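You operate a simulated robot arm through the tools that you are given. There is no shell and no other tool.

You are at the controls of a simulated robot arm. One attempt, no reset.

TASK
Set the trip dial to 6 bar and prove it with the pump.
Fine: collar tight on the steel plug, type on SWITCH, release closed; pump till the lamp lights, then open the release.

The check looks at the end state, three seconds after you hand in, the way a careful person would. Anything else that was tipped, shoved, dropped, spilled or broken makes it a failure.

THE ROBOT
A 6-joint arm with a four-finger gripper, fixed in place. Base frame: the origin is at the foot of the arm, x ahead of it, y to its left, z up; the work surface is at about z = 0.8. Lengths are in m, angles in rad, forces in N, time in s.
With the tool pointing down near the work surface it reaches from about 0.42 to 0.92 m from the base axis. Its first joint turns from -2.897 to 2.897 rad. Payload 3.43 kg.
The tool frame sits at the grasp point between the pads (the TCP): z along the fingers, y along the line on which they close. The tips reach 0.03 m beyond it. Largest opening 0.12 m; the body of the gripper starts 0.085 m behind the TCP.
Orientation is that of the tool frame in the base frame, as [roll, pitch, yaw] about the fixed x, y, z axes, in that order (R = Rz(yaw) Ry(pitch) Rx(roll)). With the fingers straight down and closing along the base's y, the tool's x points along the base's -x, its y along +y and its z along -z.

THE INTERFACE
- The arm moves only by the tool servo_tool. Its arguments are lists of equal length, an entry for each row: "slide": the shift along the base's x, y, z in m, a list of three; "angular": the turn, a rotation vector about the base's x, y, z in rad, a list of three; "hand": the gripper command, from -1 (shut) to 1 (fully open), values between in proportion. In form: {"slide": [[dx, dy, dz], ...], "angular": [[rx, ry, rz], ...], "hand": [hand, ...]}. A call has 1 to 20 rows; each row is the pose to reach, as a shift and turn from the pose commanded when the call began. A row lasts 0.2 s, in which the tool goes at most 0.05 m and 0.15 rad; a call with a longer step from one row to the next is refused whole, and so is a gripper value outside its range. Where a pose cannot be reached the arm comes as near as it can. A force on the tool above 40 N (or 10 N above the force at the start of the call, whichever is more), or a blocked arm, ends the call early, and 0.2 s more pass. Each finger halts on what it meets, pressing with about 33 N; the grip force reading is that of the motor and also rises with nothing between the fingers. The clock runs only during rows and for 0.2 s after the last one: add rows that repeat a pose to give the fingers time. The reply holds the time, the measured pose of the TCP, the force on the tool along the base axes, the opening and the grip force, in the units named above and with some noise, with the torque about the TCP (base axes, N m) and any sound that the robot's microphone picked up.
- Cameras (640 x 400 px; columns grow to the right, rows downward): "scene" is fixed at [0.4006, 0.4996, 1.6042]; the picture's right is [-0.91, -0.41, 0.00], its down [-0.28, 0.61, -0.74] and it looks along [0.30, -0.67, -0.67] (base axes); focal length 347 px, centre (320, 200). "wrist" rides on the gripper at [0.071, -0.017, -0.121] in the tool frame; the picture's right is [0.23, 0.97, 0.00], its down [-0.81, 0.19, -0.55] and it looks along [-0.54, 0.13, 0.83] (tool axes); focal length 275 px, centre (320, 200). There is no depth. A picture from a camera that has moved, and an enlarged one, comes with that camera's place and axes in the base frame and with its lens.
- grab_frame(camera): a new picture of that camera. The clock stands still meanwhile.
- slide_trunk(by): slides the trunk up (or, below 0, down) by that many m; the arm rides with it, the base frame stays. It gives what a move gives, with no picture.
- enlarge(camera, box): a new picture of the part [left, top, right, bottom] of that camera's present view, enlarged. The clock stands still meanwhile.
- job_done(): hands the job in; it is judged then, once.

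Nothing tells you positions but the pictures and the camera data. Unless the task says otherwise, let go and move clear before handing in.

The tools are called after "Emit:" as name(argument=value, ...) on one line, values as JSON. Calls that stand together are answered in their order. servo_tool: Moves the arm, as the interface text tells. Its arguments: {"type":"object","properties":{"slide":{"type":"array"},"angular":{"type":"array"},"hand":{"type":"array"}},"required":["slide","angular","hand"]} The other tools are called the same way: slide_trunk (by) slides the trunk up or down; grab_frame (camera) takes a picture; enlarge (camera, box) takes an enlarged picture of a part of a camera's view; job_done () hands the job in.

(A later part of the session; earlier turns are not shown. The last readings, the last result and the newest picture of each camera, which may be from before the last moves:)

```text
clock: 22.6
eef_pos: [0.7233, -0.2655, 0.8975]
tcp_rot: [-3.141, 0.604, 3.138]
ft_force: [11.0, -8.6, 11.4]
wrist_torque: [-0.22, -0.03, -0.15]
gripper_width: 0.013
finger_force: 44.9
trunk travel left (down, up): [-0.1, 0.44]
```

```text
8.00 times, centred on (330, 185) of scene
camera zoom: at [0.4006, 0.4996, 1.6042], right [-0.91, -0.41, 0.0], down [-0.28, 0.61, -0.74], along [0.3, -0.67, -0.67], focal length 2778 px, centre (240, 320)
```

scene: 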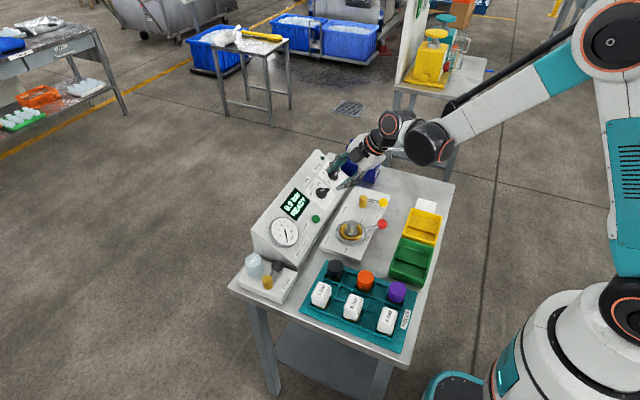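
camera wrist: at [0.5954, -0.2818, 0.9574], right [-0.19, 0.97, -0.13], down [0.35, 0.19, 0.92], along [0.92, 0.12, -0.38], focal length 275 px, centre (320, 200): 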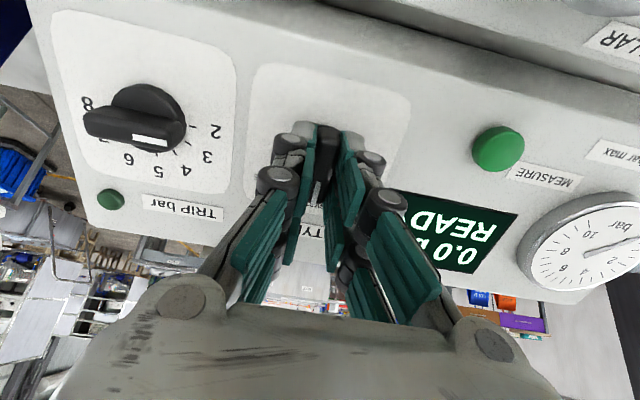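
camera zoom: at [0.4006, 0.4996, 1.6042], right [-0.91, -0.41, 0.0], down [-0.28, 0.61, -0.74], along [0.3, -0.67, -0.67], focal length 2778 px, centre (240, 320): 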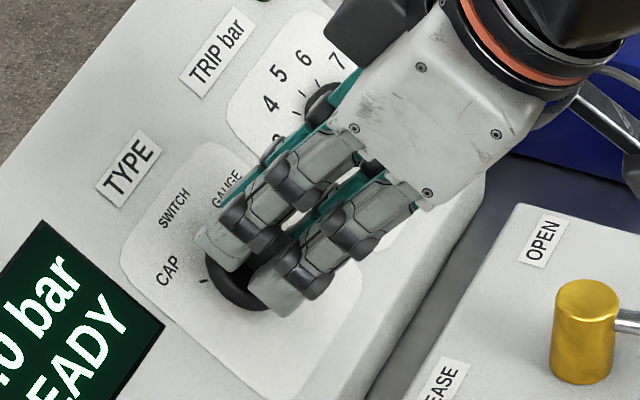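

TYPE bar should now be straight up at SWITCH. I'll open and back off along the normal, then check the pointer.

Emit:
servo_tool(slide=[[0, 0, 0], [0, 0, 0], [-0.0142, 0, 0.0206], [-0.0283, 0, 0.0412], [-0.0425, 0, 0.0618], [-0.0425, 0, 0.0618]], angular=[[0, 0, 0], [0, 0, 0], [0, 0, 0], [0, 0, 0], [0, 0, 0], [0, 0, 0]], hand=[-0.4, -0.167, -0.167, -0.167, 0.4, 0.4])

Emit:
grab_frame(camera="wrist")

Emit:
enlarge(camera="wrist", box=[180, 50, 380, 175])

Emit:
enlarge(camera="scene", box=[290, 160, 370, 210])

```text
clock: 24.0
eef_pos: [0.68, -0.2644, 0.9598]
tcp_rot: [-3.14, 0.602, 3.138]
ft_force: [-0.1, 0.3, 0.6]
wrist_torque: [0.01, -0.03, -0.03]
gripper_width: 0.0838
finger_force: 0.0
trunk travel left (down, up): [-0.1, 0.44]
```

```text
taken
camera wrist: at [0.5517, -0.2815, 1.0194], right [-0.19, 0.97, -0.13], down [0.36, 0.19, 0.91], along [0.92, 0.13, -0.38], focal length 275 px, centre (320, 200)
```

wrist: 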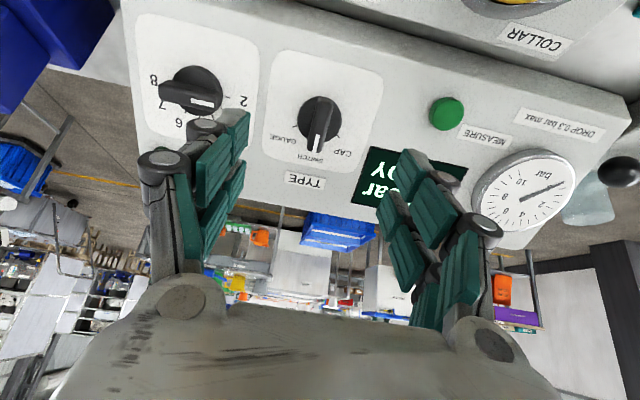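

```text
3.20 times, centred on (280, 112) of wrist
camera zoom: at [0.5517, -0.2815, 1.0194], right [-0.19, 0.97, -0.13], down [0.36, 0.19, 0.91], along [0.92, 0.13, -0.38], focal length 881 px, centre (448, 480)
```

zoom: 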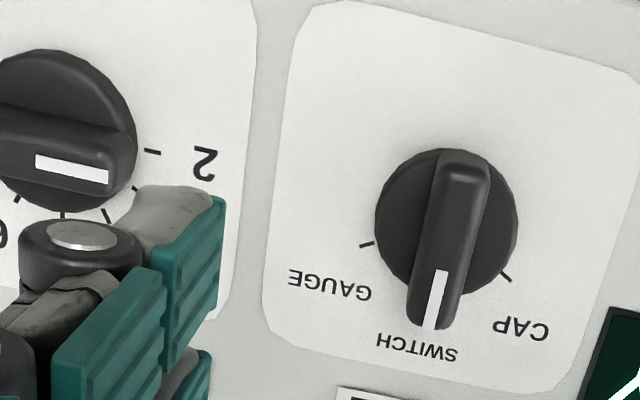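

```text
8.00 times, centred on (330, 185) of scene
camera zoom: at [0.4006, 0.4996, 1.6042], right [-0.91, -0.41, 0.0], down [-0.28, 0.61, -0.74], along [0.3, -0.67, -0.67], focal length 2778 px, centre (240, 320)
```

zoom: 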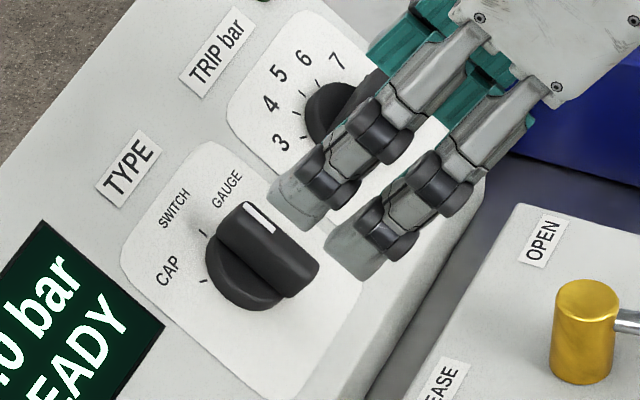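

TYPE now points at SWITCH. Next I'll shift 0.1 m toward the TRIP dial while turning the tool 90° to match its horizontal bar.

Emit:
servo_tool(slide=[[0, -0.01, 0], [0, -0.02, 0], [0, -0.03, 0], [0, -0.04, 0], [0, -0.05, 0], [0, -0.06, 0], [0, -0.07, 0], [0, -0.08, 0], [0, -0.09, 0], [0, -0.1, 0], [0, -0.1, 0], [0, -0.1, 0]], angular=[[-0.0808, 0, 0.1177], [-0.1617, 0, 0.2354], [-0.2425, 0, 0.353], [-0.3233, 0, 0.4707], [-0.4042, 0, 0.5884], [-0.485, 0, 0.7061], [-0.5658, 0, 0.8238], [-0.6467, 0, 0.9415], [-0.7275, 0, 1.0591], [-0.8083, 0, 1.1768], [-0.8891, 0, 1.2945], [-0.8891, 0, 1.2945]], hand=[-0.167, -0.167, -0.167, -0.167, -0.167, -0.167, -0.167, -0.167, -0.167, -0.167, -0.167, -0.167])

Emit:
grab_frame(camera="wrist")

Emit:
enlarge(camera="wrist", box=[220, 70, 420, 195])

Emit:
enlarge(camera="scene", box=[280, 120, 440, 220])

```text
clock: 26.6
eef_pos: [0.6795, -0.3645, 0.96]
tcp_rot: [-2.54, 0.0, -1.571]
ft_force: [-0.3, 0.1, -0.4]
wrist_torque: [-0.04, -0.01, -0.02]
gripper_width: 0.0503
finger_force: 0.1
trunk travel left (down, up): [-0.1, 0.44]
```

```text
taken
camera wrist: at [0.625, -0.4356, 1.0686], right [-0.8, -0.23, -0.55], down [-0.47, 0.81, 0.35], along [0.37, 0.54, -0.76], focal length 275 px, centre (320, 200)
```

wrist: 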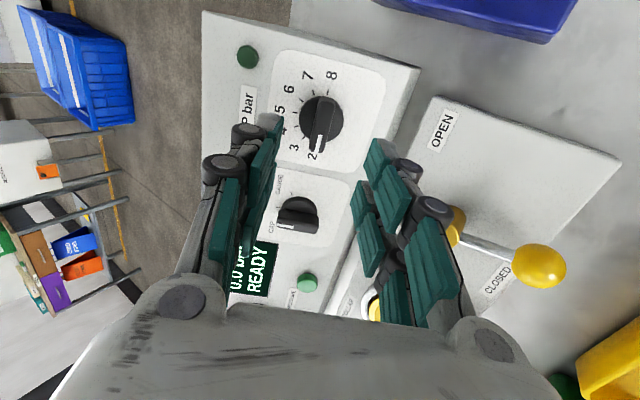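

```text
3.20 times, centred on (320, 132) of wrist
camera zoom: at [0.625, -0.4356, 1.0686], right [-0.8, -0.23, -0.55], down [-0.47, 0.81, 0.35], along [0.37, 0.54, -0.76], focal length 881 px, centre (320, 416)
```

zoom: 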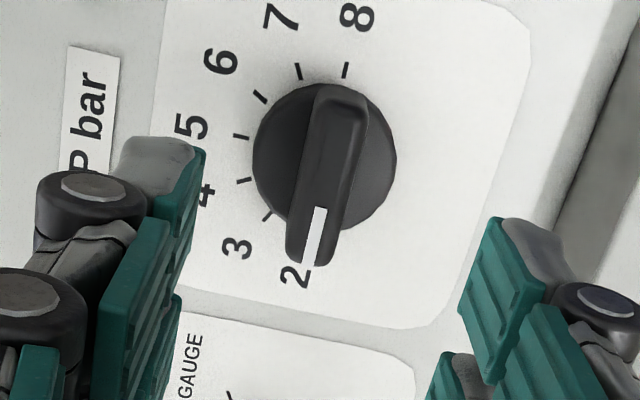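

```text
4.00 times, centred on (360, 170) of scene
camera zoom: at [0.4006, 0.4996, 1.6042], right [-0.91, -0.41, 0.0], down [-0.28, 0.61, -0.74], along [0.3, -0.67, -0.67], focal length 1389 px, centre (160, 320)
```

zoom: 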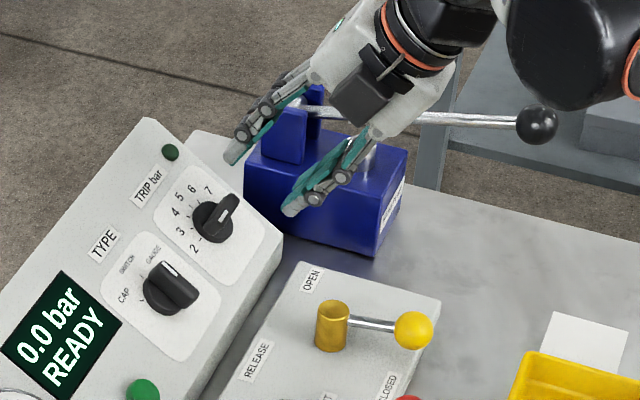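

The TRIP bar is aligned between the fingers. I'll advance along the normal to the same depth that worked for TYPE, with a slight upslope correction.

Emit:
servo_tool(slide=[[0.0113, 0, -0.0153], [0.0226, 0, -0.0306], [0.0338, 0, -0.0459], [0.0395, 0, -0.0536], [0.0451, 0, -0.0612], [0.0451, 0, -0.0612]], angular=[[0, 0, 0], [0, 0, 0], [0, 0, 0], [0, 0, 0], [0, 0, 0], [0, 0, 0]], hand=[-0.167, -0.167, -0.167, -0.167, -0.167, -0.167])

Emit:
enlarge(camera="wrist", box=[220, 90, 420, 215])

Emit:
enlarge(camera="scene", box=[300, 140, 380, 190])

```text
clock: 28.0
eef_pos: [0.726, -0.3627, 0.8977]
tcp_rot: [-2.539, 0.0, -1.573]
ft_force: [-0.1, 1.5, -1.0]
wrist_torque: [-0.02, 0.04, -0.01]
gripper_width: 0.0496
finger_force: 0.0
trunk travel left (down, up): [-0.1, 0.44]
```

```text
3.20 times, centred on (320, 152) of wrist
camera zoom: at [0.6704, -0.4355, 1.0072], right [-0.8, -0.23, -0.55], down [-0.47, 0.81, 0.35], along [0.37, 0.54, -0.76], focal length 881 px, centre (320, 352)
```

zoom: 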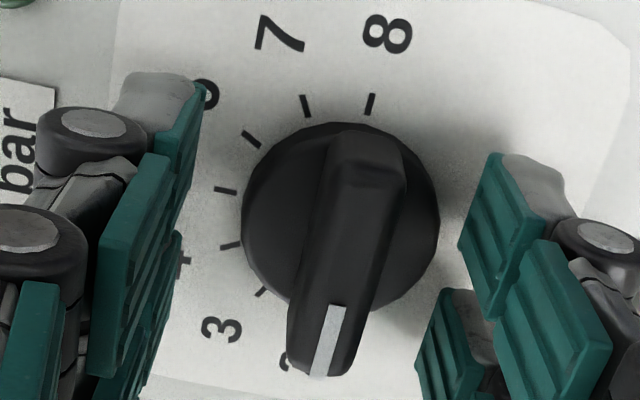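

```text
8.00 times, centred on (340, 165) of scene
camera zoom: at [0.4006, 0.4996, 1.6042], right [-0.91, -0.41, 0.0], down [-0.28, 0.61, -0.74], along [0.3, -0.67, -0.67], focal length 2778 px, centre (160, 480)
```

zoom: 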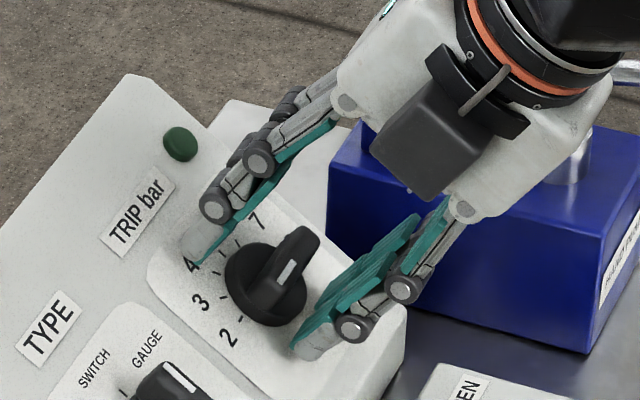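

The bar is now well centred between the pads. Closing on it.

Emit:
servo_tool(slide=[[0, 0, 0], [0, 0, 0], [0, 0, 0], [0, 0, 0]], angular=[[0, 0, 0], [0, 0, 0], [0, 0, 0], [0, 0, 0]], hand=[-0.6, -0.8, -1, -1])

Emit:
enlarge(camera="wrist", box=[220, 90, 420, 215])

```text
clock: 28.9
eef_pos: [0.7226, -0.3619, 0.8969]
tcp_rot: [-2.546, 0.002, -1.571]
ft_force: [-5.9, -0.3, -7.9]
wrist_torque: [-0.17, 0.15, -0.09]
gripper_width: 0.0129
finger_force: 45.2
trunk travel left (down, up): [-0.1, 0.44]
stopped in row 4: the force on the tool passed its limit at 43 N (the readings are from after the stop); the commanded pose is now the measured one
```

```text
3.20 times, centred on (320, 152) of wrist
camera zoom: at [0.6684, -0.4357, 1.0058], right [-0.81, -0.23, -0.55], down [-0.47, 0.81, 0.35], along [0.36, 0.54, -0.76], focal length 881 px, centre (320, 352)
```

zoom: 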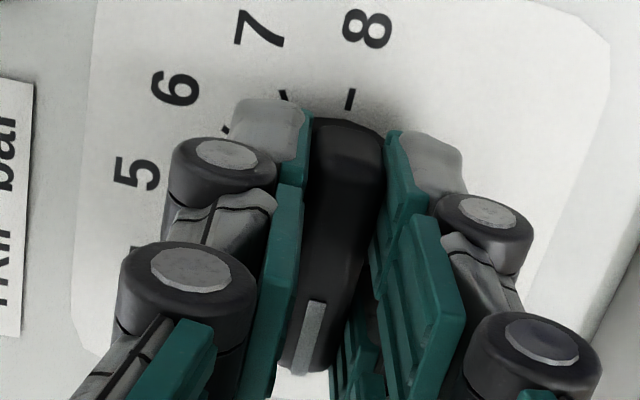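

Gripped at 12.9 mm with only slight residual load. I'll turn the dial clockwise about the panel normal, the first 60°.

Emit:
servo_tool(slide=[[-0.001, 0, -0.0007], [-0.001, 0, -0.0007], [-0.001, 0, -0.0007], [-0.001, 0, -0.0007], [-0.001, 0, -0.0007], [-0.001, 0, -0.0007], [-0.001, 0, -0.0007], [-0.001, 0, -0.0007]], angular=[[0.0741, 0, -0.1079], [0.1482, 0, -0.2158], [0.2223, 0, -0.3237], [0.2964, 0, -0.4316], [0.3705, 0, -0.5395], [0.4446, 0, -0.6474], [0.5187, 0, -0.7553], [0.5926, 0, -0.8629]], hand=[-1, -1, -1, -1, -1, -1, -1, -1])

Emit:
enlarge(camera="wrist", box=[220, 90, 420, 215])

```text
clock: 30.6
eef_pos: [0.7228, -0.3649, 0.8984]
tcp_rot: [-2.813, 0.515, -2.532]
ft_force: [24.8, -15.9, 23.3]
wrist_torque: [-0.06, -1.32, -0.02]
gripper_width: 0.0127
finger_force: 44.2
trunk travel left (down, up): [-0.1, 0.44]
```

```text
3.20 times, centred on (320, 152) of wrist
camera zoom: at [0.6105, -0.4154, 0.9659], right [-0.56, 0.73, -0.39], down [0.19, 0.57, 0.8], along [0.8, 0.38, -0.46], focal length 881 px, centre (320, 352)
```

zoom: 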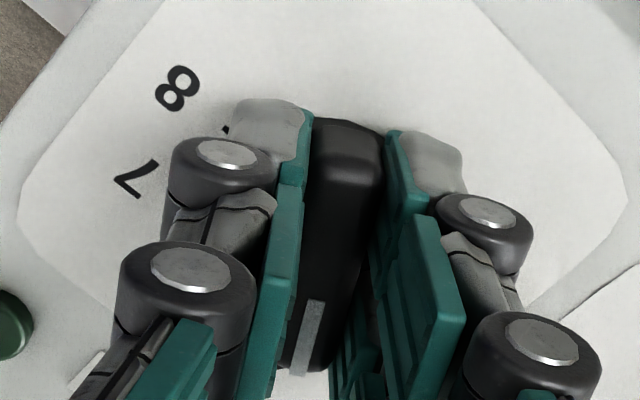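

Half the turn is done, with side load building because I'm slightly off the axis. I'll relieve it and finish the remaining 60°.

Emit:
servo_tool(slide=[[0.0021, -0.0012, 0.0014], [0.0021, -0.0012, 0.0014], [0.0021, -0.0012, 0.0014], [0.0021, -0.0012, 0.0014], [0.0021, -0.0012, 0.0014]], angular=[[0, 0, 0], [0.0741, 0, -0.1079], [0.1482, 0, -0.2158], [0.2223, 0, -0.3237], [0.2964, 0, -0.4316]], hand=[-1, -1, -1, -1, -1])

```text
clock: 31.9
eef_pos: [0.7235, -0.365, 0.8961]
tcp_rot: [3.137, 0.601, 3.138]
ft_force: [-1.8, -8.4, 0.2]
wrist_torque: [-0.13, 0.6, -0.07]
gripper_width: 0.0128
finger_force: 44.7
trunk travel left (down, up): [-0.1, 0.44]
```

The dial should be at 5 now with low load. Turning the last 30° to 6.

Emit:
servo_tool(slide=[[0, -0.0006, 0], [0, -0.0006, 0], [0, -0.0006, 0], [0, -0.0006, 0], [0, -0.0006, 0]], angular=[[0.0741, 0, -0.1079], [0.1482, 0, -0.2158], [0.2223, 0, -0.3237], [0.2964, 0, -0.4316], [0.2964, 0, -0.4316]], hand=[-1, -1, -1, -1, -1])

Emit:
grab_frame(camera="wrist")

Emit:
enlarge(camera="scene", box=[300, 140, 380, 190])

```text
clock: 33.0
eef_pos: [0.723, -0.3653, 0.8961]
tcp_rot: [2.803, 0.511, 2.527]
ft_force: [-15.5, -5.3, -12.0]
wrist_torque: [0.23, 1.25, 0.21]
gripper_width: 0.0128
finger_force: 45.6
trunk travel left (down, up): [-0.1, 0.44]
```

```text
taken
camera wrist: at [0.5966, -0.3455, 0.9566], right [0.24, 0.96, 0.17], down [0.34, -0.24, 0.91], along [0.91, -0.16, -0.39], focal length 275 px, centre (320, 200)
```

wrist: 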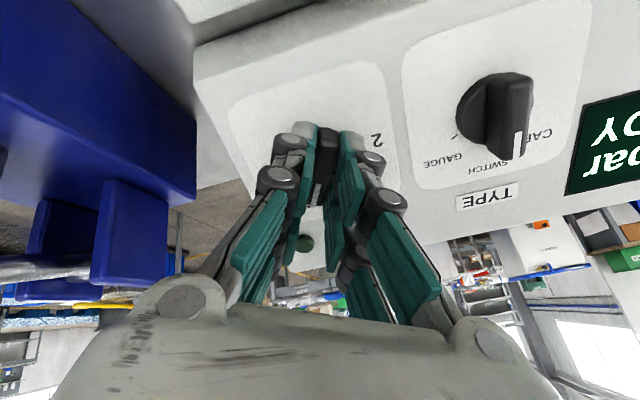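

```text
8.00 times, centred on (340, 165) of scene
camera zoom: at [0.4006, 0.4996, 1.6042], right [-0.91, -0.41, 0.0], down [-0.28, 0.61, -0.74], along [0.3, -0.67, -0.67], focal length 2778 px, centre (160, 480)
```

zoom: 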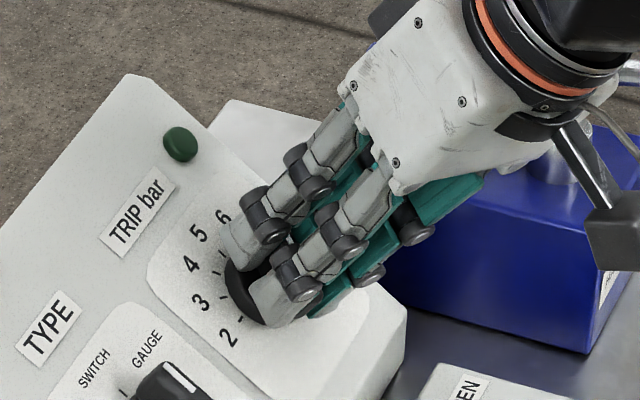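

Rotation reached as commanded. I'll open, back off along the normal and read the dial.

Emit:
servo_tool(slide=[[-0.001, 0, -0.0007], [-0.001, 0, -0.0007], [-0.001, 0, -0.0007], [-0.0152, 0, 0.02], [-0.0293, 0, 0.0405], [-0.0435, 0, 0.061], [-0.0435, 0, 0.061]], angular=[[0, 0, 0], [0, 0, 0], [0, 0, 0], [0, 0, 0], [0, 0, 0], [0, 0, 0], [0, 0, 0]], hand=[-1, -0.4, -0.167, -0.167, -0.167, 0, 0])

Emit:
grab_frame(camera="wrist")

Emit:
enlarge(camera="wrist", box=[240, 50, 400, 150])

Emit:
enlarge(camera="scene", box=[290, 140, 370, 190])

```text
clock: 34.6
eef_pos: [0.6802, -0.3656, 0.9587]
tcp_rot: [2.807, 0.514, 2.529]
ft_force: [0.3, 0.2, 0.2]
wrist_torque: [-0.01, 0.03, -0.04]
gripper_width: 0.0601
finger_force: 0.1
trunk travel left (down, up): [-0.1, 0.44]
```

```text
taken
camera wrist: at [0.5536, -0.3449, 1.0186], right [0.23, 0.96, 0.17], down [0.34, -0.24, 0.91], along [0.91, -0.16, -0.38], focal length 275 px, centre (320, 200)
```

wrist: 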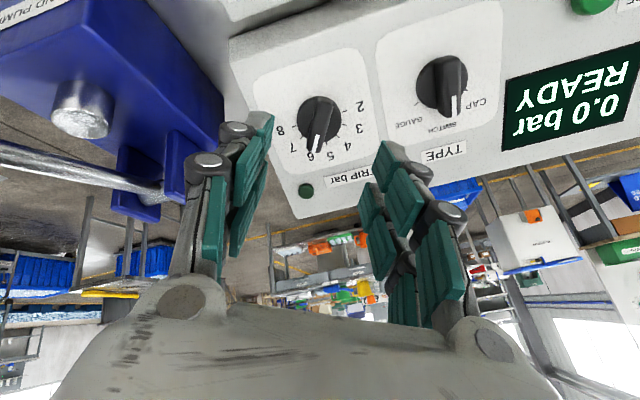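

```text
4.00 times, centred on (320, 100) of wrist
camera zoom: at [0.5536, -0.3449, 1.0186], right [0.23, 0.96, 0.17], down [0.34, -0.24, 0.91], along [0.91, -0.16, -0.38], focal length 1101 px, centre (320, 600)
```

zoom: 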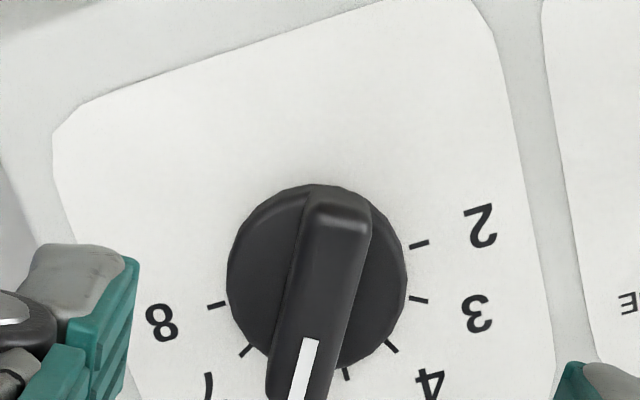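

```text
8.00 times, centred on (330, 165) of scene
camera zoom: at [0.4006, 0.4996, 1.6042], right [-0.91, -0.41, 0.0], down [-0.28, 0.61, -0.74], along [0.3, -0.67, -0.67], focal length 2778 px, centre (240, 480)
```

zoom: 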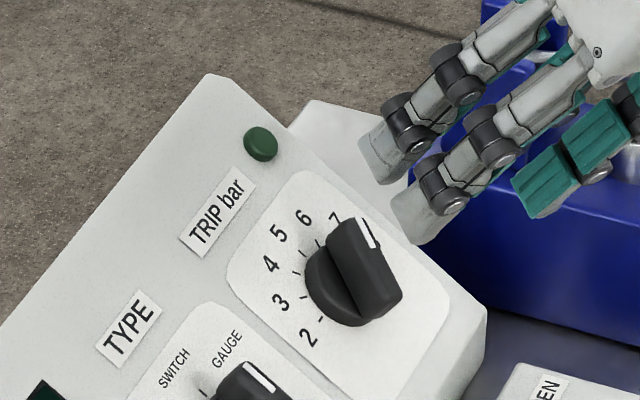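

I need a square-on view to read the dial exactly, so I'll return to the upright pose above the panel where the wrist camera looks straight along the panel normal.

Emit:
servo_tool(slide=[[-0.01, 0.01, 0.02], [-0.02, 0.02, 0.04], [-0.03, 0.03, 0.06], [-0.04, 0.04, 0.07], [-0.04, 0.04, 0.07]], angular=[[-0.0741, 0, 0.1079], [-0.1482, 0, 0.2158], [-0.2223, 0, 0.3237], [-0.2964, 0, 0.4316], [-0.2964, 0, 0.4316]], hand=[0, 0.2, 0.5, 1, 1])

Emit:
servo_tool(slide=[[-0.01, 0, 0], [-0.02, 0, 0], [-0.03, 0, 0], [-0.04, 0, 0], [-0.04, 0, 0], [-0.04, 0, 0]], angular=[[0, 0.12, 0], [0, 0.24, 0], [0, 0.36, 0], [0, 0.48, 0], [0, 0.602, 0], [0, 0.602, 0]], hand=[1, 1, 1, 1, 1, 1])

Emit:
grab_frame(camera="wrist")

Emit:
enlarge(camera="wrist", box=[220, 130, 380, 230])

```text
clock: 35.9
eef_pos: [0.6416, -0.3267, 1.0281]
tcp_rot: [3.138, 0.602, -3.139]
ft_force: [-0.3, -0.4, -0.1]
wrist_torque: [-0.03, 0.01, -0.03]
gripper_width: 0.1201
finger_force: 0.1
trunk travel left (down, up): [-0.1, 0.44]
```

```text
clock: 37.2
eef_pos: [0.6015, -0.3246, 1.0283]
tcp_rot: [3.138, -0.002, -3.141]
ft_force: [0.4, 0.5, 0.0]
wrist_torque: [0.03, 0.05, 0.04]
gripper_width: 0.1198
finger_force: 0.1
trunk travel left (down, up): [-0.1, 0.44]
```

```text
taken
camera wrist: at [0.5294, -0.3429, 1.1491], right [-0.23, 0.97, 0.0], down [0.81, 0.19, 0.55], along [0.54, 0.13, -0.83], focal length 275 px, centre (320, 200)
```

wrist: 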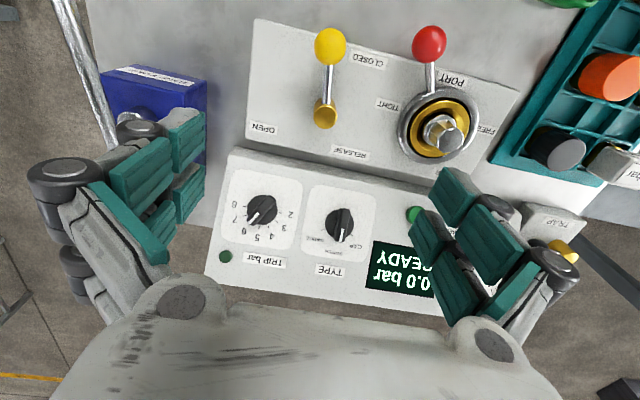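

```text
4.00 times, centred on (300, 180) of wrist
camera zoom: at [0.5294, -0.3429, 1.1491], right [-0.23, 0.97, 0.0], down [0.81, 0.19, 0.55], along [0.54, 0.13, -0.83], focal length 1101 px, centre (400, 280)
```

zoom: 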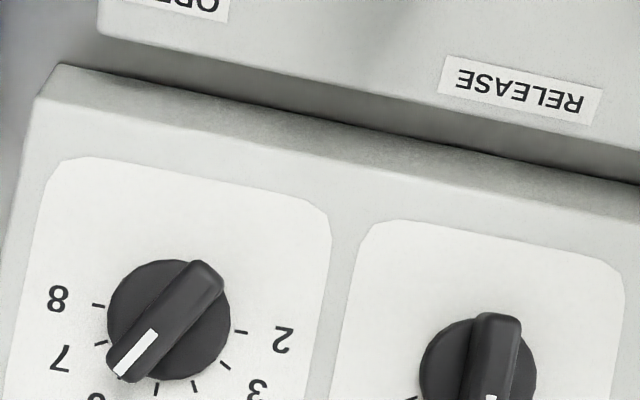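

Emit:
enlarge(camera="wrist", box=[221, 185, 301, 235])

Emit:
enlarge(camera="wrist", box=[300, 195, 380, 245])

```text
8.00 times, centred on (261, 210) of wrist
camera zoom: at [0.5294, -0.3429, 1.1491], right [-0.23, 0.97, 0.0], down [0.81, 0.19, 0.55], along [0.54, 0.13, -0.83], focal length 2202 px, centre (792, 120)
```

zoom: 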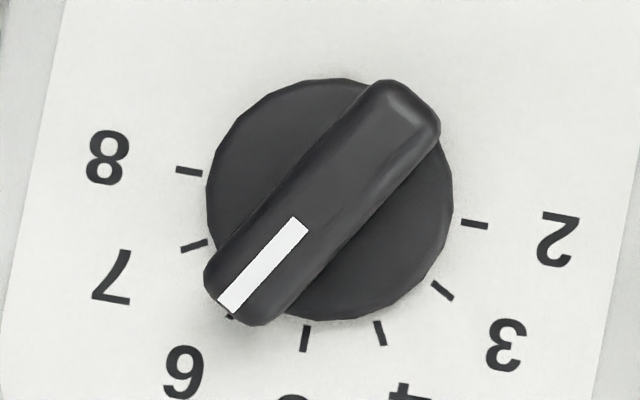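

```text
8.00 times, centred on (340, 220) of wrist
camera zoom: at [0.5294, -0.3429, 1.1491], right [-0.23, 0.97, 0.0], down [0.81, 0.19, 0.55], along [0.54, 0.13, -0.83], focal length 2202 px, centre (160, 40)
```

zoom: 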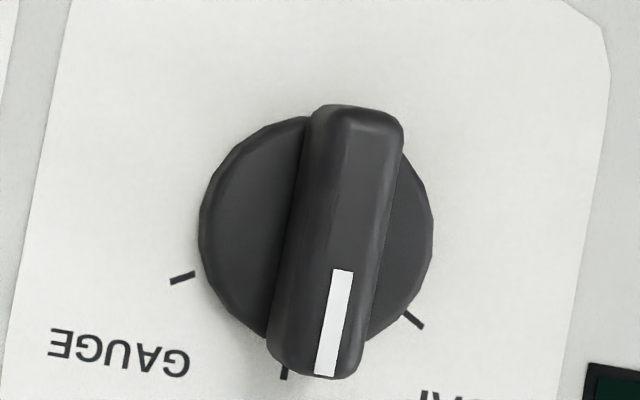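

The TRIP pointer lines up exactly with the 6 tick, and TYPE points at SWITCH. Now I'll look at the pump lever, whose ball I estimate near (0.511, -0.508, 0.945).

Emit:
servo_tool(slide=[[-0.03, -0.03, 0.03], [-0.06, -0.06, 0.06], [-0.09, -0.09, 0.07], [-0.12, -0.12, 0.07], [-0.15, -0.15, 0.07], [-0.16, -0.19, 0.07], [-0.16, -0.2, 0.07]], angular=[[0, 0, 0], [0, 0, 0], [0, 0, 0], [0, 0, 0], [0, 0, 0], [0, 0, 0], [0, 0, 0]], hand=[1, 1, 1, 1, 1, 1, 1])

Emit:
grab_frame(camera="wrist")

Emit:
enlarge(camera="scene", box=[320, 120, 448, 200])

```text
refused: row 1 steps farther than a row can; nothing moved
```

```text
taken
camera wrist: at [0.5294, -0.3429, 1.1491], right [-0.23, 0.97, 0.0], down [0.81, 0.19, 0.55], along [0.54, 0.13, -0.83], focal length 275 px, centre (320, 200)
```

wrist: 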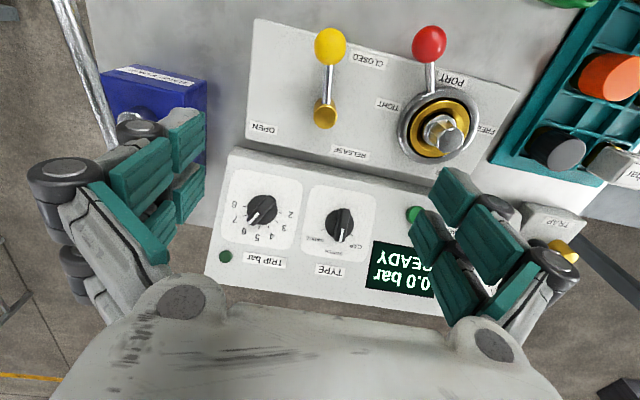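

```text
5.00 times, centred on (384, 160) of scene
camera zoom: at [0.4006, 0.4996, 1.6042], right [-0.91, -0.41, 0.0], down [-0.28, 0.61, -0.74], along [0.3, -0.67, -0.67], focal length 1736 px, centre (0, 400)
```

zoom: 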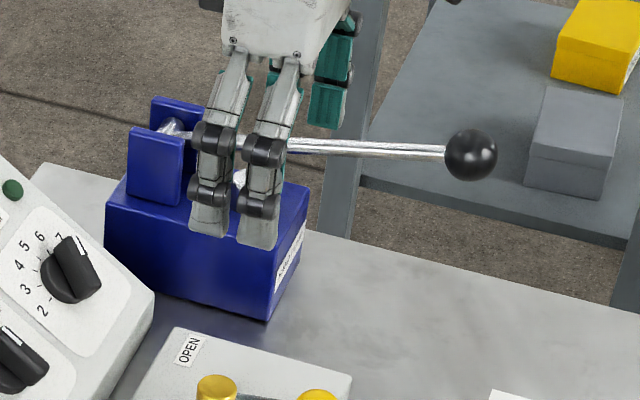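

That step was too long (52 mm); I'll use smaller steps to reach a viewpoint near the pump lever.

Emit:
servo_tool(slide=[[-0.02, -0.02, 0.03], [-0.04, -0.04, 0.06], [-0.065, -0.065, 0.08], [-0.095, -0.095, 0.08], [-0.125, -0.125, 0.08], [-0.15, -0.16, 0.08], [-0.16, -0.19, 0.08], [-0.16, -0.2, 0.08]], angular=[[0, 0, 0], [0, 0, 0], [0, 0, 0], [0, 0, 0], [0, 0, 0], [0, 0, 0], [0, 0, 0], [0, 0, 0]], hand=[1, 1, 1, 1, 1, 1, 1, 1])

Emit:
grab_frame(camera="wrist")

Emit:
enlarge(camera="scene", box=[320, 120, 448, 200])

```text
clock: 39.0
eef_pos: [0.4409, -0.5233, 1.1097]
tcp_rot: [3.136, 0.0, -3.141]
ft_force: [0.1, -0.9, 0.3]
wrist_torque: [-0.01, 0.01, -0.01]
gripper_width: 0.1201
finger_force: 0.0
trunk travel left (down, up): [-0.1, 0.44]
```

```text
taken
camera wrist: at [0.3687, -0.5429, 1.2292], right [-0.23, 0.97, 0.0], down [0.81, 0.19, 0.55], along [0.54, 0.13, -0.83], focal length 275 px, centre (320, 200)
```

wrist: 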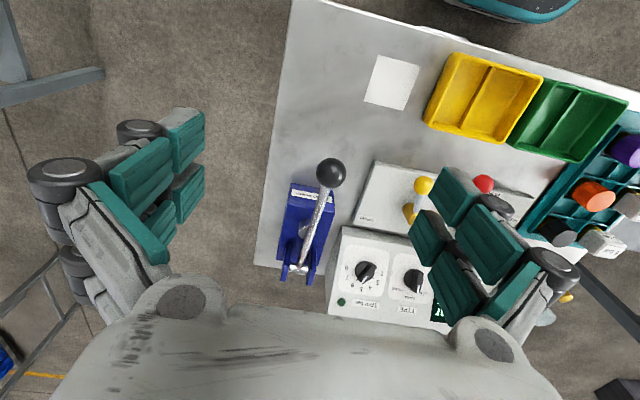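

```text
5.00 times, centred on (384, 160) of scene
camera zoom: at [0.4006, 0.4996, 1.6042], right [-0.91, -0.41, 0.0], down [-0.28, 0.61, -0.74], along [0.3, -0.67, -0.67], focal length 1736 px, centre (0, 400)
```

zoom: 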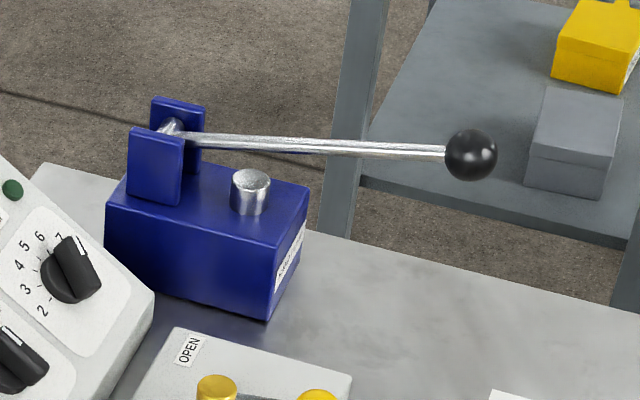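

The pump ball is at about (0.509, -0.498, 0.950) and its pivot at (0.715, -0.494, 0.915), so the lever arm is about 0.21 m. I'll descend over the ball with open fingers.

Emit:
servo_tool(slide=[[0.03, 0.013, -0.02], [0.068, 0.027, -0.04], [0.068, 0.027, -0.08], [0.068, 0.027, -0.12], [0.068, 0.027, -0.155], [0.068, 0.027, -0.155]], angular=[[0, 0, 0], [0, 0, 0], [0, 0, 0], [0, 0, 0], [0, 0, 0], [0, 0, 0]], hand=[1, 1, 0.5, 0.3, 0.3, 0.3])

Emit:
grab_frame(camera="wrist")

Emit:
enlarge(camera="scene", box=[320, 120, 448, 200])

```text
clock: 40.5
eef_pos: [0.5087, -0.4981, 0.9532]
tcp_rot: [3.137, 0.0, -3.142]
ft_force: [-0.3, 0.0, 0.3]
wrist_torque: [0.0, 0.03, -0.01]
gripper_width: 0.0781
finger_force: 0.0
trunk travel left (down, up): [-0.1, 0.44]
```

```text
taken
camera wrist: at [0.4365, -0.516, 1.0738], right [-0.23, 0.97, 0.0], down [0.81, 0.19, 0.55], along [0.54, 0.13, -0.83], focal length 275 px, centre (320, 200)
```

wrist: 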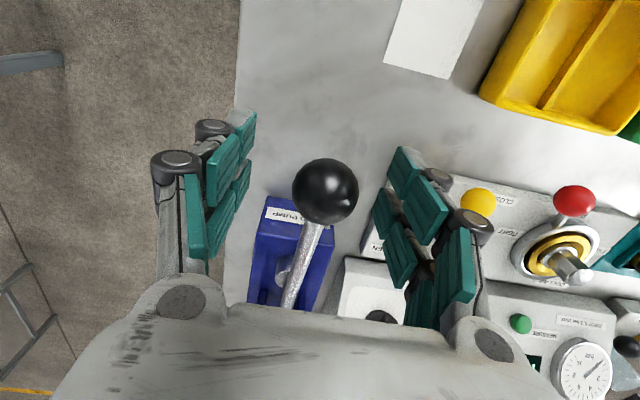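

```text
5.00 times, centred on (384, 160) of scene
camera zoom: at [0.4006, 0.4996, 1.6042], right [-0.91, -0.41, 0.0], down [-0.28, 0.61, -0.74], along [0.3, -0.67, -0.67], focal length 1736 px, centre (0, 400)
```

zoom: 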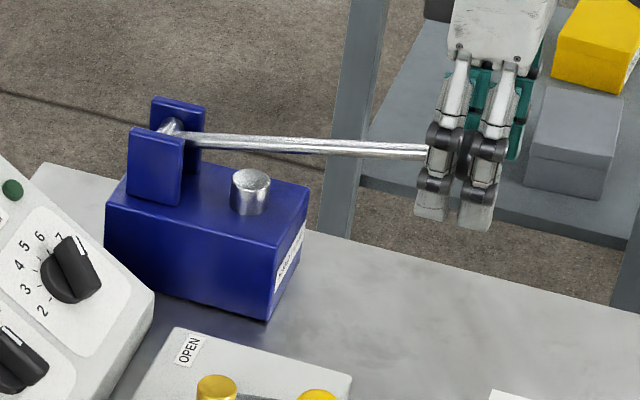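

The ball is centred between the fingers. I'll close on it.

Emit:
servo_tool(slide=[[0, 0, -0.002], [0, 0, -0.002], [0, 0, -0.002], [0, 0, -0.002]], angular=[[0, 0, 0], [0, 0, 0], [0, 0, 0], [0, 0, 0]], hand=[-0.2, -0.4, -1, -1])

Emit:
enlarge(camera="scene", box=[320, 120, 448, 200])

```text
clock: 41.5
eef_pos: [0.5097, -0.4951, 0.951]
tcp_rot: [3.135, 0.001, -3.139]
ft_force: [-6.2, 24.9, -14.1]
wrist_torque: [0.15, 0.89, 0.18]
gripper_width: 0.0316
finger_force: 44.9
trunk travel left (down, up): [-0.1, 0.44]
```

```text
5.00 times, centred on (384, 160) of scene
camera zoom: at [0.4006, 0.4996, 1.6042], right [-0.91, -0.41, 0.0], down [-0.28, 0.61, -0.74], along [0.3, -0.67, -0.67], focal length 1736 px, centre (0, 400)
```

zoom: 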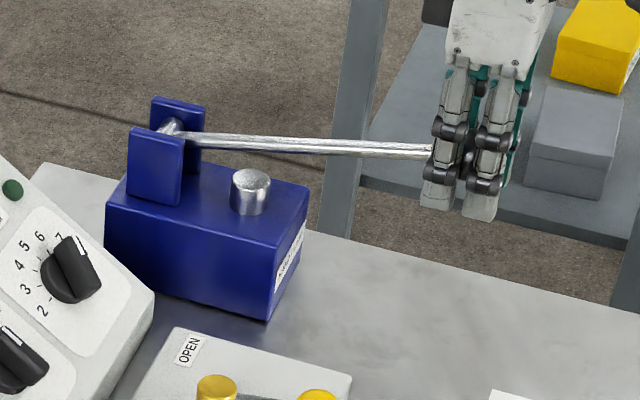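

The ball is gripped. I'll ease the side load and try a slow downward stroke along the lever's arc.

Emit:
servo_tool(slide=[[0, 0.0022, 0], [-0.0012, 0.0022, -0.0084], [-0.0022, 0.0022, -0.0168], [-0.0027, 0.0022, -0.0259], [-0.0029, 0.0022, -0.035]], angular=[[0, 0, 0], [0, 0, 0], [0, 0, 0], [0, 0, 0], [0, 0, 0]], hand=[-1, -1, -1, -1, -1])

Emit:
enlarge(camera="scene", box=[240, 120, 432, 240])

```text
clock: 42.6
eef_pos: [0.5058, -0.4946, 0.9174]
tcp_rot: [3.138, 0.001, 3.141]
ft_force: [-4.4, 15.0, 2.6]
wrist_torque: [0.02, 0.05, 0.02]
gripper_width: 0.0338
finger_force: 45.2
trunk travel left (down, up): [-0.1, 0.44]
```

```text
3.33 times, centred on (336, 180) of scene
camera zoom: at [0.4006, 0.4996, 1.6042], right [-0.91, -0.41, 0.0], down [-0.28, 0.61, -0.74], along [0.3, -0.67, -0.67], focal length 1158 px, centre (267, 267)
```

zoom: 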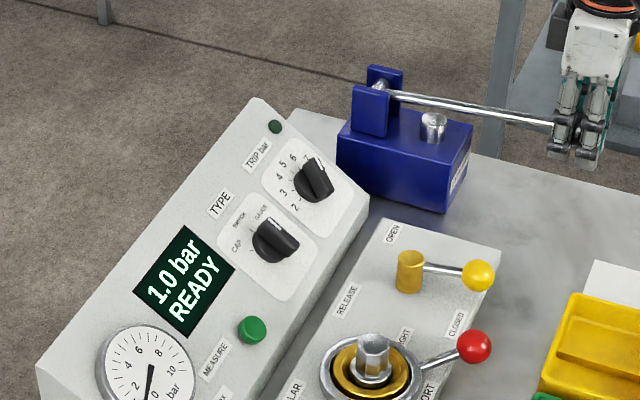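

The display shows 1.0 bar, so the system is holding pressure and pumping. Continuing the downward stroke.

Emit:
servo_tool(slide=[[0.0002, 0.001, -0.009], [0.0006, 0.001, -0.0175], [0.0016, 0.001, -0.0255], [0.0016, 0.001, -0.0255]], angular=[[0, 0, 0], [0, 0, 0], [0, 0, 0], [0, 0, 0]], hand=[-1, -1, -1, -1])

Emit:
enlarge(camera="scene", box=[240, 120, 432, 240])

```text
clock: 43.6
eef_pos: [0.5054, -0.4948, 0.8913]
tcp_rot: [3.139, 0.001, 3.141]
ft_force: [-14.4, 6.5, 5.4]
wrist_torque: [-0.11, -0.56, 0.0]
gripper_width: 0.0315
finger_force: 44.4
trunk travel left (down, up): [-0.1, 0.44]
```

```text
3.33 times, centred on (336, 180) of scene
camera zoom: at [0.4006, 0.4996, 1.6042], right [-0.91, -0.41, 0.0], down [-0.28, 0.61, -0.74], along [0.3, -0.67, -0.67], focal length 1158 px, centre (267, 267)
```

zoom: 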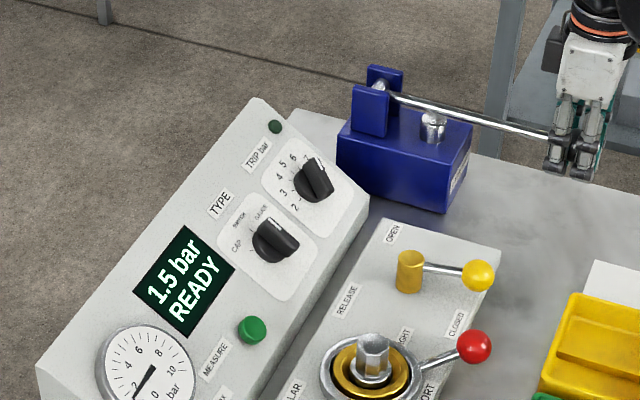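

1.5 bar from that stroke; the lever seems near its lower stop. Now I'll lift it along the arc to find the upper limit.

Emit:
servo_tool(slide=[[-0.0023, 0, 0.0145], [-0.0026, 0, 0.0255], [-0.0022, 0, 0.0346], [-0.0018, 0, 0.0437], [-0.0006, 0, 0.0528], [0.0006, 0, 0.0618], [0.0024, 0, 0.0707], [0.0046, 0, 0.0796]], angular=[[0, 0, 0], [0, 0, 0], [0, 0, 0], [0, 0, 0], [0, 0, 0], [0, 0, 0], [0, 0, 0], [0, 0, 0]], hand=[-1, -1, -1, -1, -1, -1, -1, -1])

Emit:
enlarge(camera="scene", box=[240, 120, 432, 240])

```text
clock: 44.9
eef_pos: [0.5096, -0.4953, 0.9395]
tcp_rot: [3.134, 0.001, -3.142]
ft_force: [8.5, -0.9, -31.6]
wrist_torque: [-0.09, 0.02, 0.07]
gripper_width: 0.0315
finger_force: 44.7
trunk travel left (down, up): [-0.1, 0.44]
stopped in row 6: the force on the tool passed its limit at 54 N (the readings are from after the stop); the commanded pose is now the measured one
```

```text
3.33 times, centred on (336, 180) of scene
camera zoom: at [0.4006, 0.4996, 1.6042], right [-0.91, -0.41, 0.0], down [-0.28, 0.61, -0.74], along [0.3, -0.67, -0.67], focal length 1158 px, centre (267, 267)
```

zoom: 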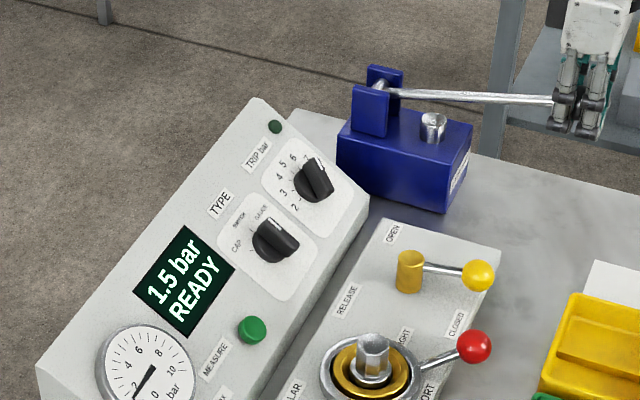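

The upper stop is the starting height, so the stroke is about 5 cm. I'll do one full down-up cycle and check the pressure.

Emit:
servo_tool(slide=[[0, 0, -0.003], [-0.0012, 0, -0.012], [-0.0022, 0, -0.022], [-0.0028, 0, -0.031], [-0.0029, 0, -0.039], [-0.0027, 0, -0.047], [-0.0029, 0, -0.039], [-0.0028, 0, -0.031], [-0.0022, 0, -0.022], [-0.0012, 0, -0.012], [0, 0, -0.004]], angular=[[0, 0, 0], [0, 0, 0], [0, 0, 0], [0, 0, 0], [0, 0, 0], [0, 0, 0], [0, 0, 0], [0, 0, 0], [0, 0, 0], [0, 0, 0], [0, 0, 0]], hand=[-1, -1, -1, -1, -1, -1, -1, -1, -1, -1, -1])

Emit:
enlarge(camera="scene", box=[240, 120, 432, 240])

```text
clock: 47.3
eef_pos: [0.5066, -0.4949, 0.937]
tcp_rot: [3.135, 0.0, 3.141]
ft_force: [-9.1, -9.9, -11.4]
wrist_torque: [0.07, 0.16, -0.03]
gripper_width: 0.0325
finger_force: 45.0
trunk travel left (down, up): [-0.1, 0.44]
```

```text
3.33 times, centred on (336, 180) of scene
camera zoom: at [0.4006, 0.4996, 1.6042], right [-0.91, -0.41, 0.0], down [-0.28, 0.61, -0.74], along [0.3, -0.67, -0.67], focal length 1158 px, centre (267, 267)
```

zoom: 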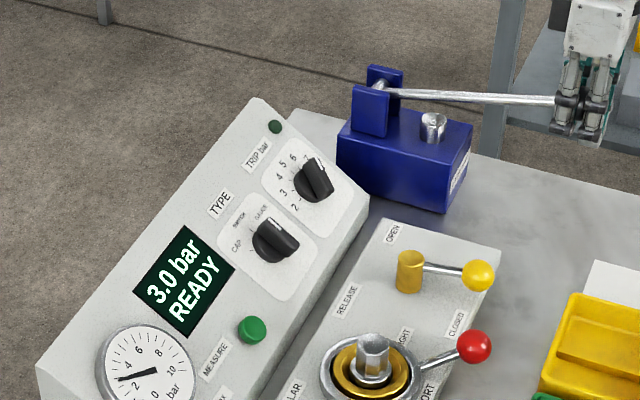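

3.0 bar after that cycle, i.e. 1.5 bar per stroke. One more cycle.

Emit:
servo_tool(slide=[[-0.0012, 0.0008, -0.008], [-0.0022, 0.0008, -0.018], [-0.0028, 0.0008, -0.027], [-0.0029, 0.0008, -0.035], [-0.0027, 0.0008, -0.043], [-0.0029, 0.0008, -0.035], [-0.0028, 0.0008, -0.027], [-0.0022, 0.0008, -0.018], [-0.0012, 0.0008, -0.008], [-0.001, 0.0008, 0]], angular=[[0, 0, 0], [0, 0, 0], [0, 0, 0], [0, 0, 0], [0, 0, 0], [0, 0, 0], [0, 0, 0], [0, 0, 0], [0, 0, 0], [0, 0, 0]], hand=[-1, -1, -1, -1, -1, -1, -1, -1, -1, -1])

Emit:
enlarge(camera="scene", box=[240, 120, 432, 240])

```text
clock: 49.5
eef_pos: [0.5068, -0.4951, 0.9368]
tcp_rot: [3.133, 0.001, -3.141]
ft_force: [-6.9, -14.1, -26.7]
wrist_torque: [0.43, 0.05, -0.03]
gripper_width: 0.0323
finger_force: 45.3
trunk travel left (down, up): [-0.1, 0.44]
```

```text
3.33 times, centred on (336, 180) of scene
camera zoom: at [0.4006, 0.4996, 1.6042], right [-0.91, -0.41, 0.0], down [-0.28, 0.61, -0.74], along [0.3, -0.67, -0.67], focal length 1158 px, centre (267, 267)
```

zoom: 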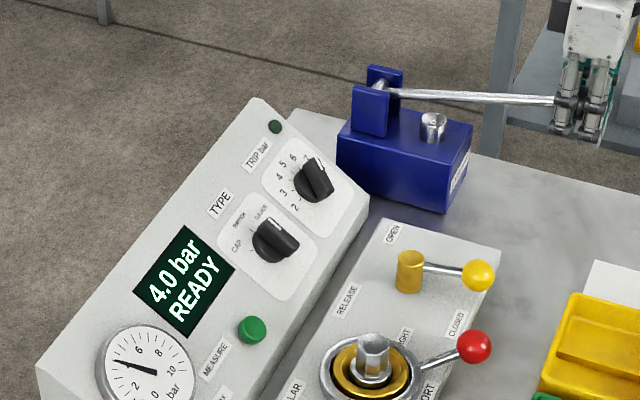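

4.0 bar. Another cycle.

Emit:
servo_tool(slide=[[-0.0012, 0.0008, -0.01], [-0.0022, 0.0008, -0.02], [-0.0028, 0.0008, -0.029], [-0.0029, 0.0008, -0.037], [-0.0027, 0.0008, -0.045], [-0.0029, 0.0008, -0.037], [-0.0028, 0.0008, -0.029], [-0.0022, 0.0008, -0.02], [-0.0012, 0.0008, -0.01], [-0.001, 0.0008, -0.001]], angular=[[0, 0, 0], [0, 0, 0], [0, 0, 0], [0, 0, 0], [0, 0, 0], [0, 0, 0], [0, 0, 0], [0, 0, 0], [0, 0, 0], [0, 0, 0]], hand=[-1, -1, -1, -1, -1, -1, -1, -1, -1, -1])

Emit:
enlarge(camera="scene", box=[240, 120, 432, 240])

```text
clock: 51.7
eef_pos: [0.5051, -0.4952, 0.9355]
tcp_rot: [3.131, -0.001, -3.141]
ft_force: [-12.6, -21.7, -30.6]
wrist_torque: [0.61, 0.1, -0.17]
gripper_width: 0.032
finger_force: 44.8
trunk travel left (down, up): [-0.1, 0.44]
```

```text
3.33 times, centred on (336, 180) of scene
camera zoom: at [0.4006, 0.4996, 1.6042], right [-0.91, -0.41, 0.0], down [-0.28, 0.61, -0.74], along [0.3, -0.67, -0.67], focal length 1158 px, centre (267, 267)
```

zoom: 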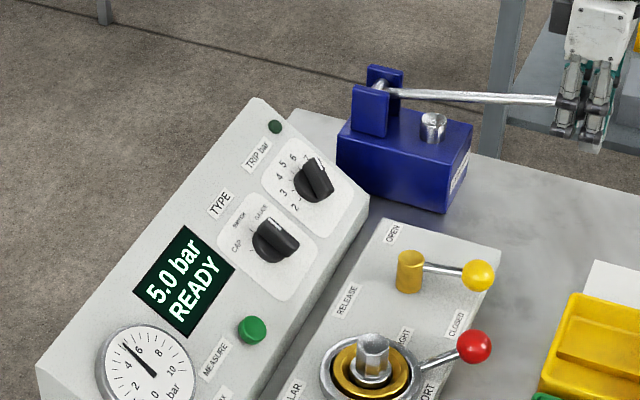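

5.0 bar. I'll now stroke down more gradually and watch for the lamp.

Emit:
servo_tool(slide=[[-0.002, -0.0012, -0.01], [-0.0026, -0.0012, -0.02], [-0.0028, -0.0012, -0.028], [-0.0029, -0.0012, -0.035]], angular=[[0, 0, 0], [0, 0, 0], [0, 0, 0], [0, 0, 0]], hand=[-1, -1, -1, -1])

Emit:
enlarge(camera="scene", box=[240, 120, 432, 240])

```text
clock: 52.7
eef_pos: [0.5005, -0.4939, 0.904]
tcp_rot: [3.136, 0.001, 3.14]
ft_force: [-11.0, -20.4, 7.1]
wrist_torque: [0.42, -0.96, -0.17]
gripper_width: 0.0321
finger_force: 44.5
trunk travel left (down, up): [-0.1, 0.44]
```

```text
3.33 times, centred on (336, 180) of scene
camera zoom: at [0.4006, 0.4996, 1.6042], right [-0.91, -0.41, 0.0], down [-0.28, 0.61, -0.74], along [0.3, -0.67, -0.67], focal length 1158 px, centre (267, 267)
```

zoom: 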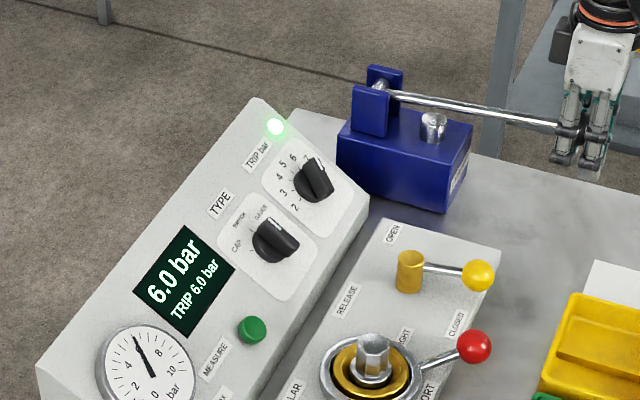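

The lamp is lit and the display reads "TRIP 6.0 bar". I'll lift the pump lever back to its top (the upstroke adds no pressure), let go, and rise clear.

Emit:
servo_tool(slide=[[0.0001, 0.001, 0.008], [0.0006, 0.001, 0.017], [0.0012, 0.001, 0.026], [0.002, 0.001, 0.033], [0.002, 0.001, 0.033], [0.002, 0.001, 0.033], [0.002, 0.001, 0.033]], angular=[[0, 0, 0], [0, 0, 0], [0, 0, 0], [0, 0, 0], [0, 0, 0], [0, 0, 0], [0, 0, 0]], hand=[-1, -1, -1, -1, -0.2, 0.3, 0.3])

Emit:
enlarge(camera="scene", box=[240, 120, 432, 240])

Emit:
grab_frame(camera="wrist")

```text
clock: 54.3
eef_pos: [0.5045, -0.4922, 0.9355]
tcp_rot: [3.134, 0.001, -3.14]
ft_force: [0.2, -0.1, 0.4]
wrist_torque: [0.03, -0.02, 0.0]
gripper_width: 0.0788
finger_force: 0.6
trunk travel left (down, up): [-0.1, 0.44]
```

```text
3.33 times, centred on (336, 180) of scene
camera zoom: at [0.4006, 0.4996, 1.6042], right [-0.91, -0.41, 0.0], down [-0.28, 0.61, -0.74], along [0.3, -0.67, -0.67], focal length 1158 px, centre (267, 267)
```

zoom: 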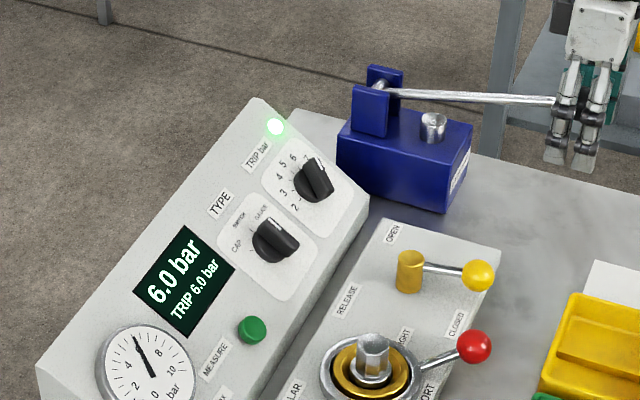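

```text
taken
camera wrist: at [0.4317, -0.5099, 1.0569], right [-0.23, 0.97, 0.01], down [0.81, 0.19, 0.56], along [0.54, 0.13, -0.83], focal length 275 px, centre (320, 200)
```

wrist: 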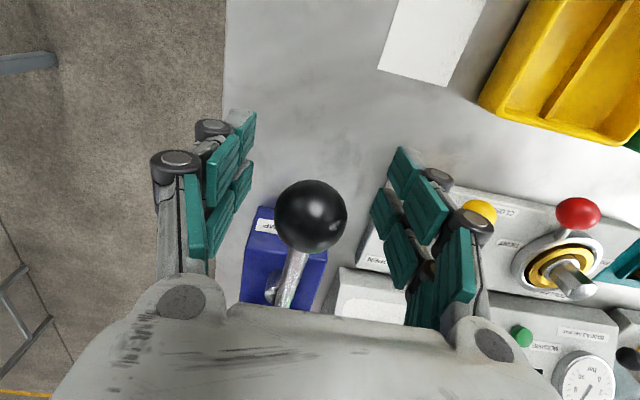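

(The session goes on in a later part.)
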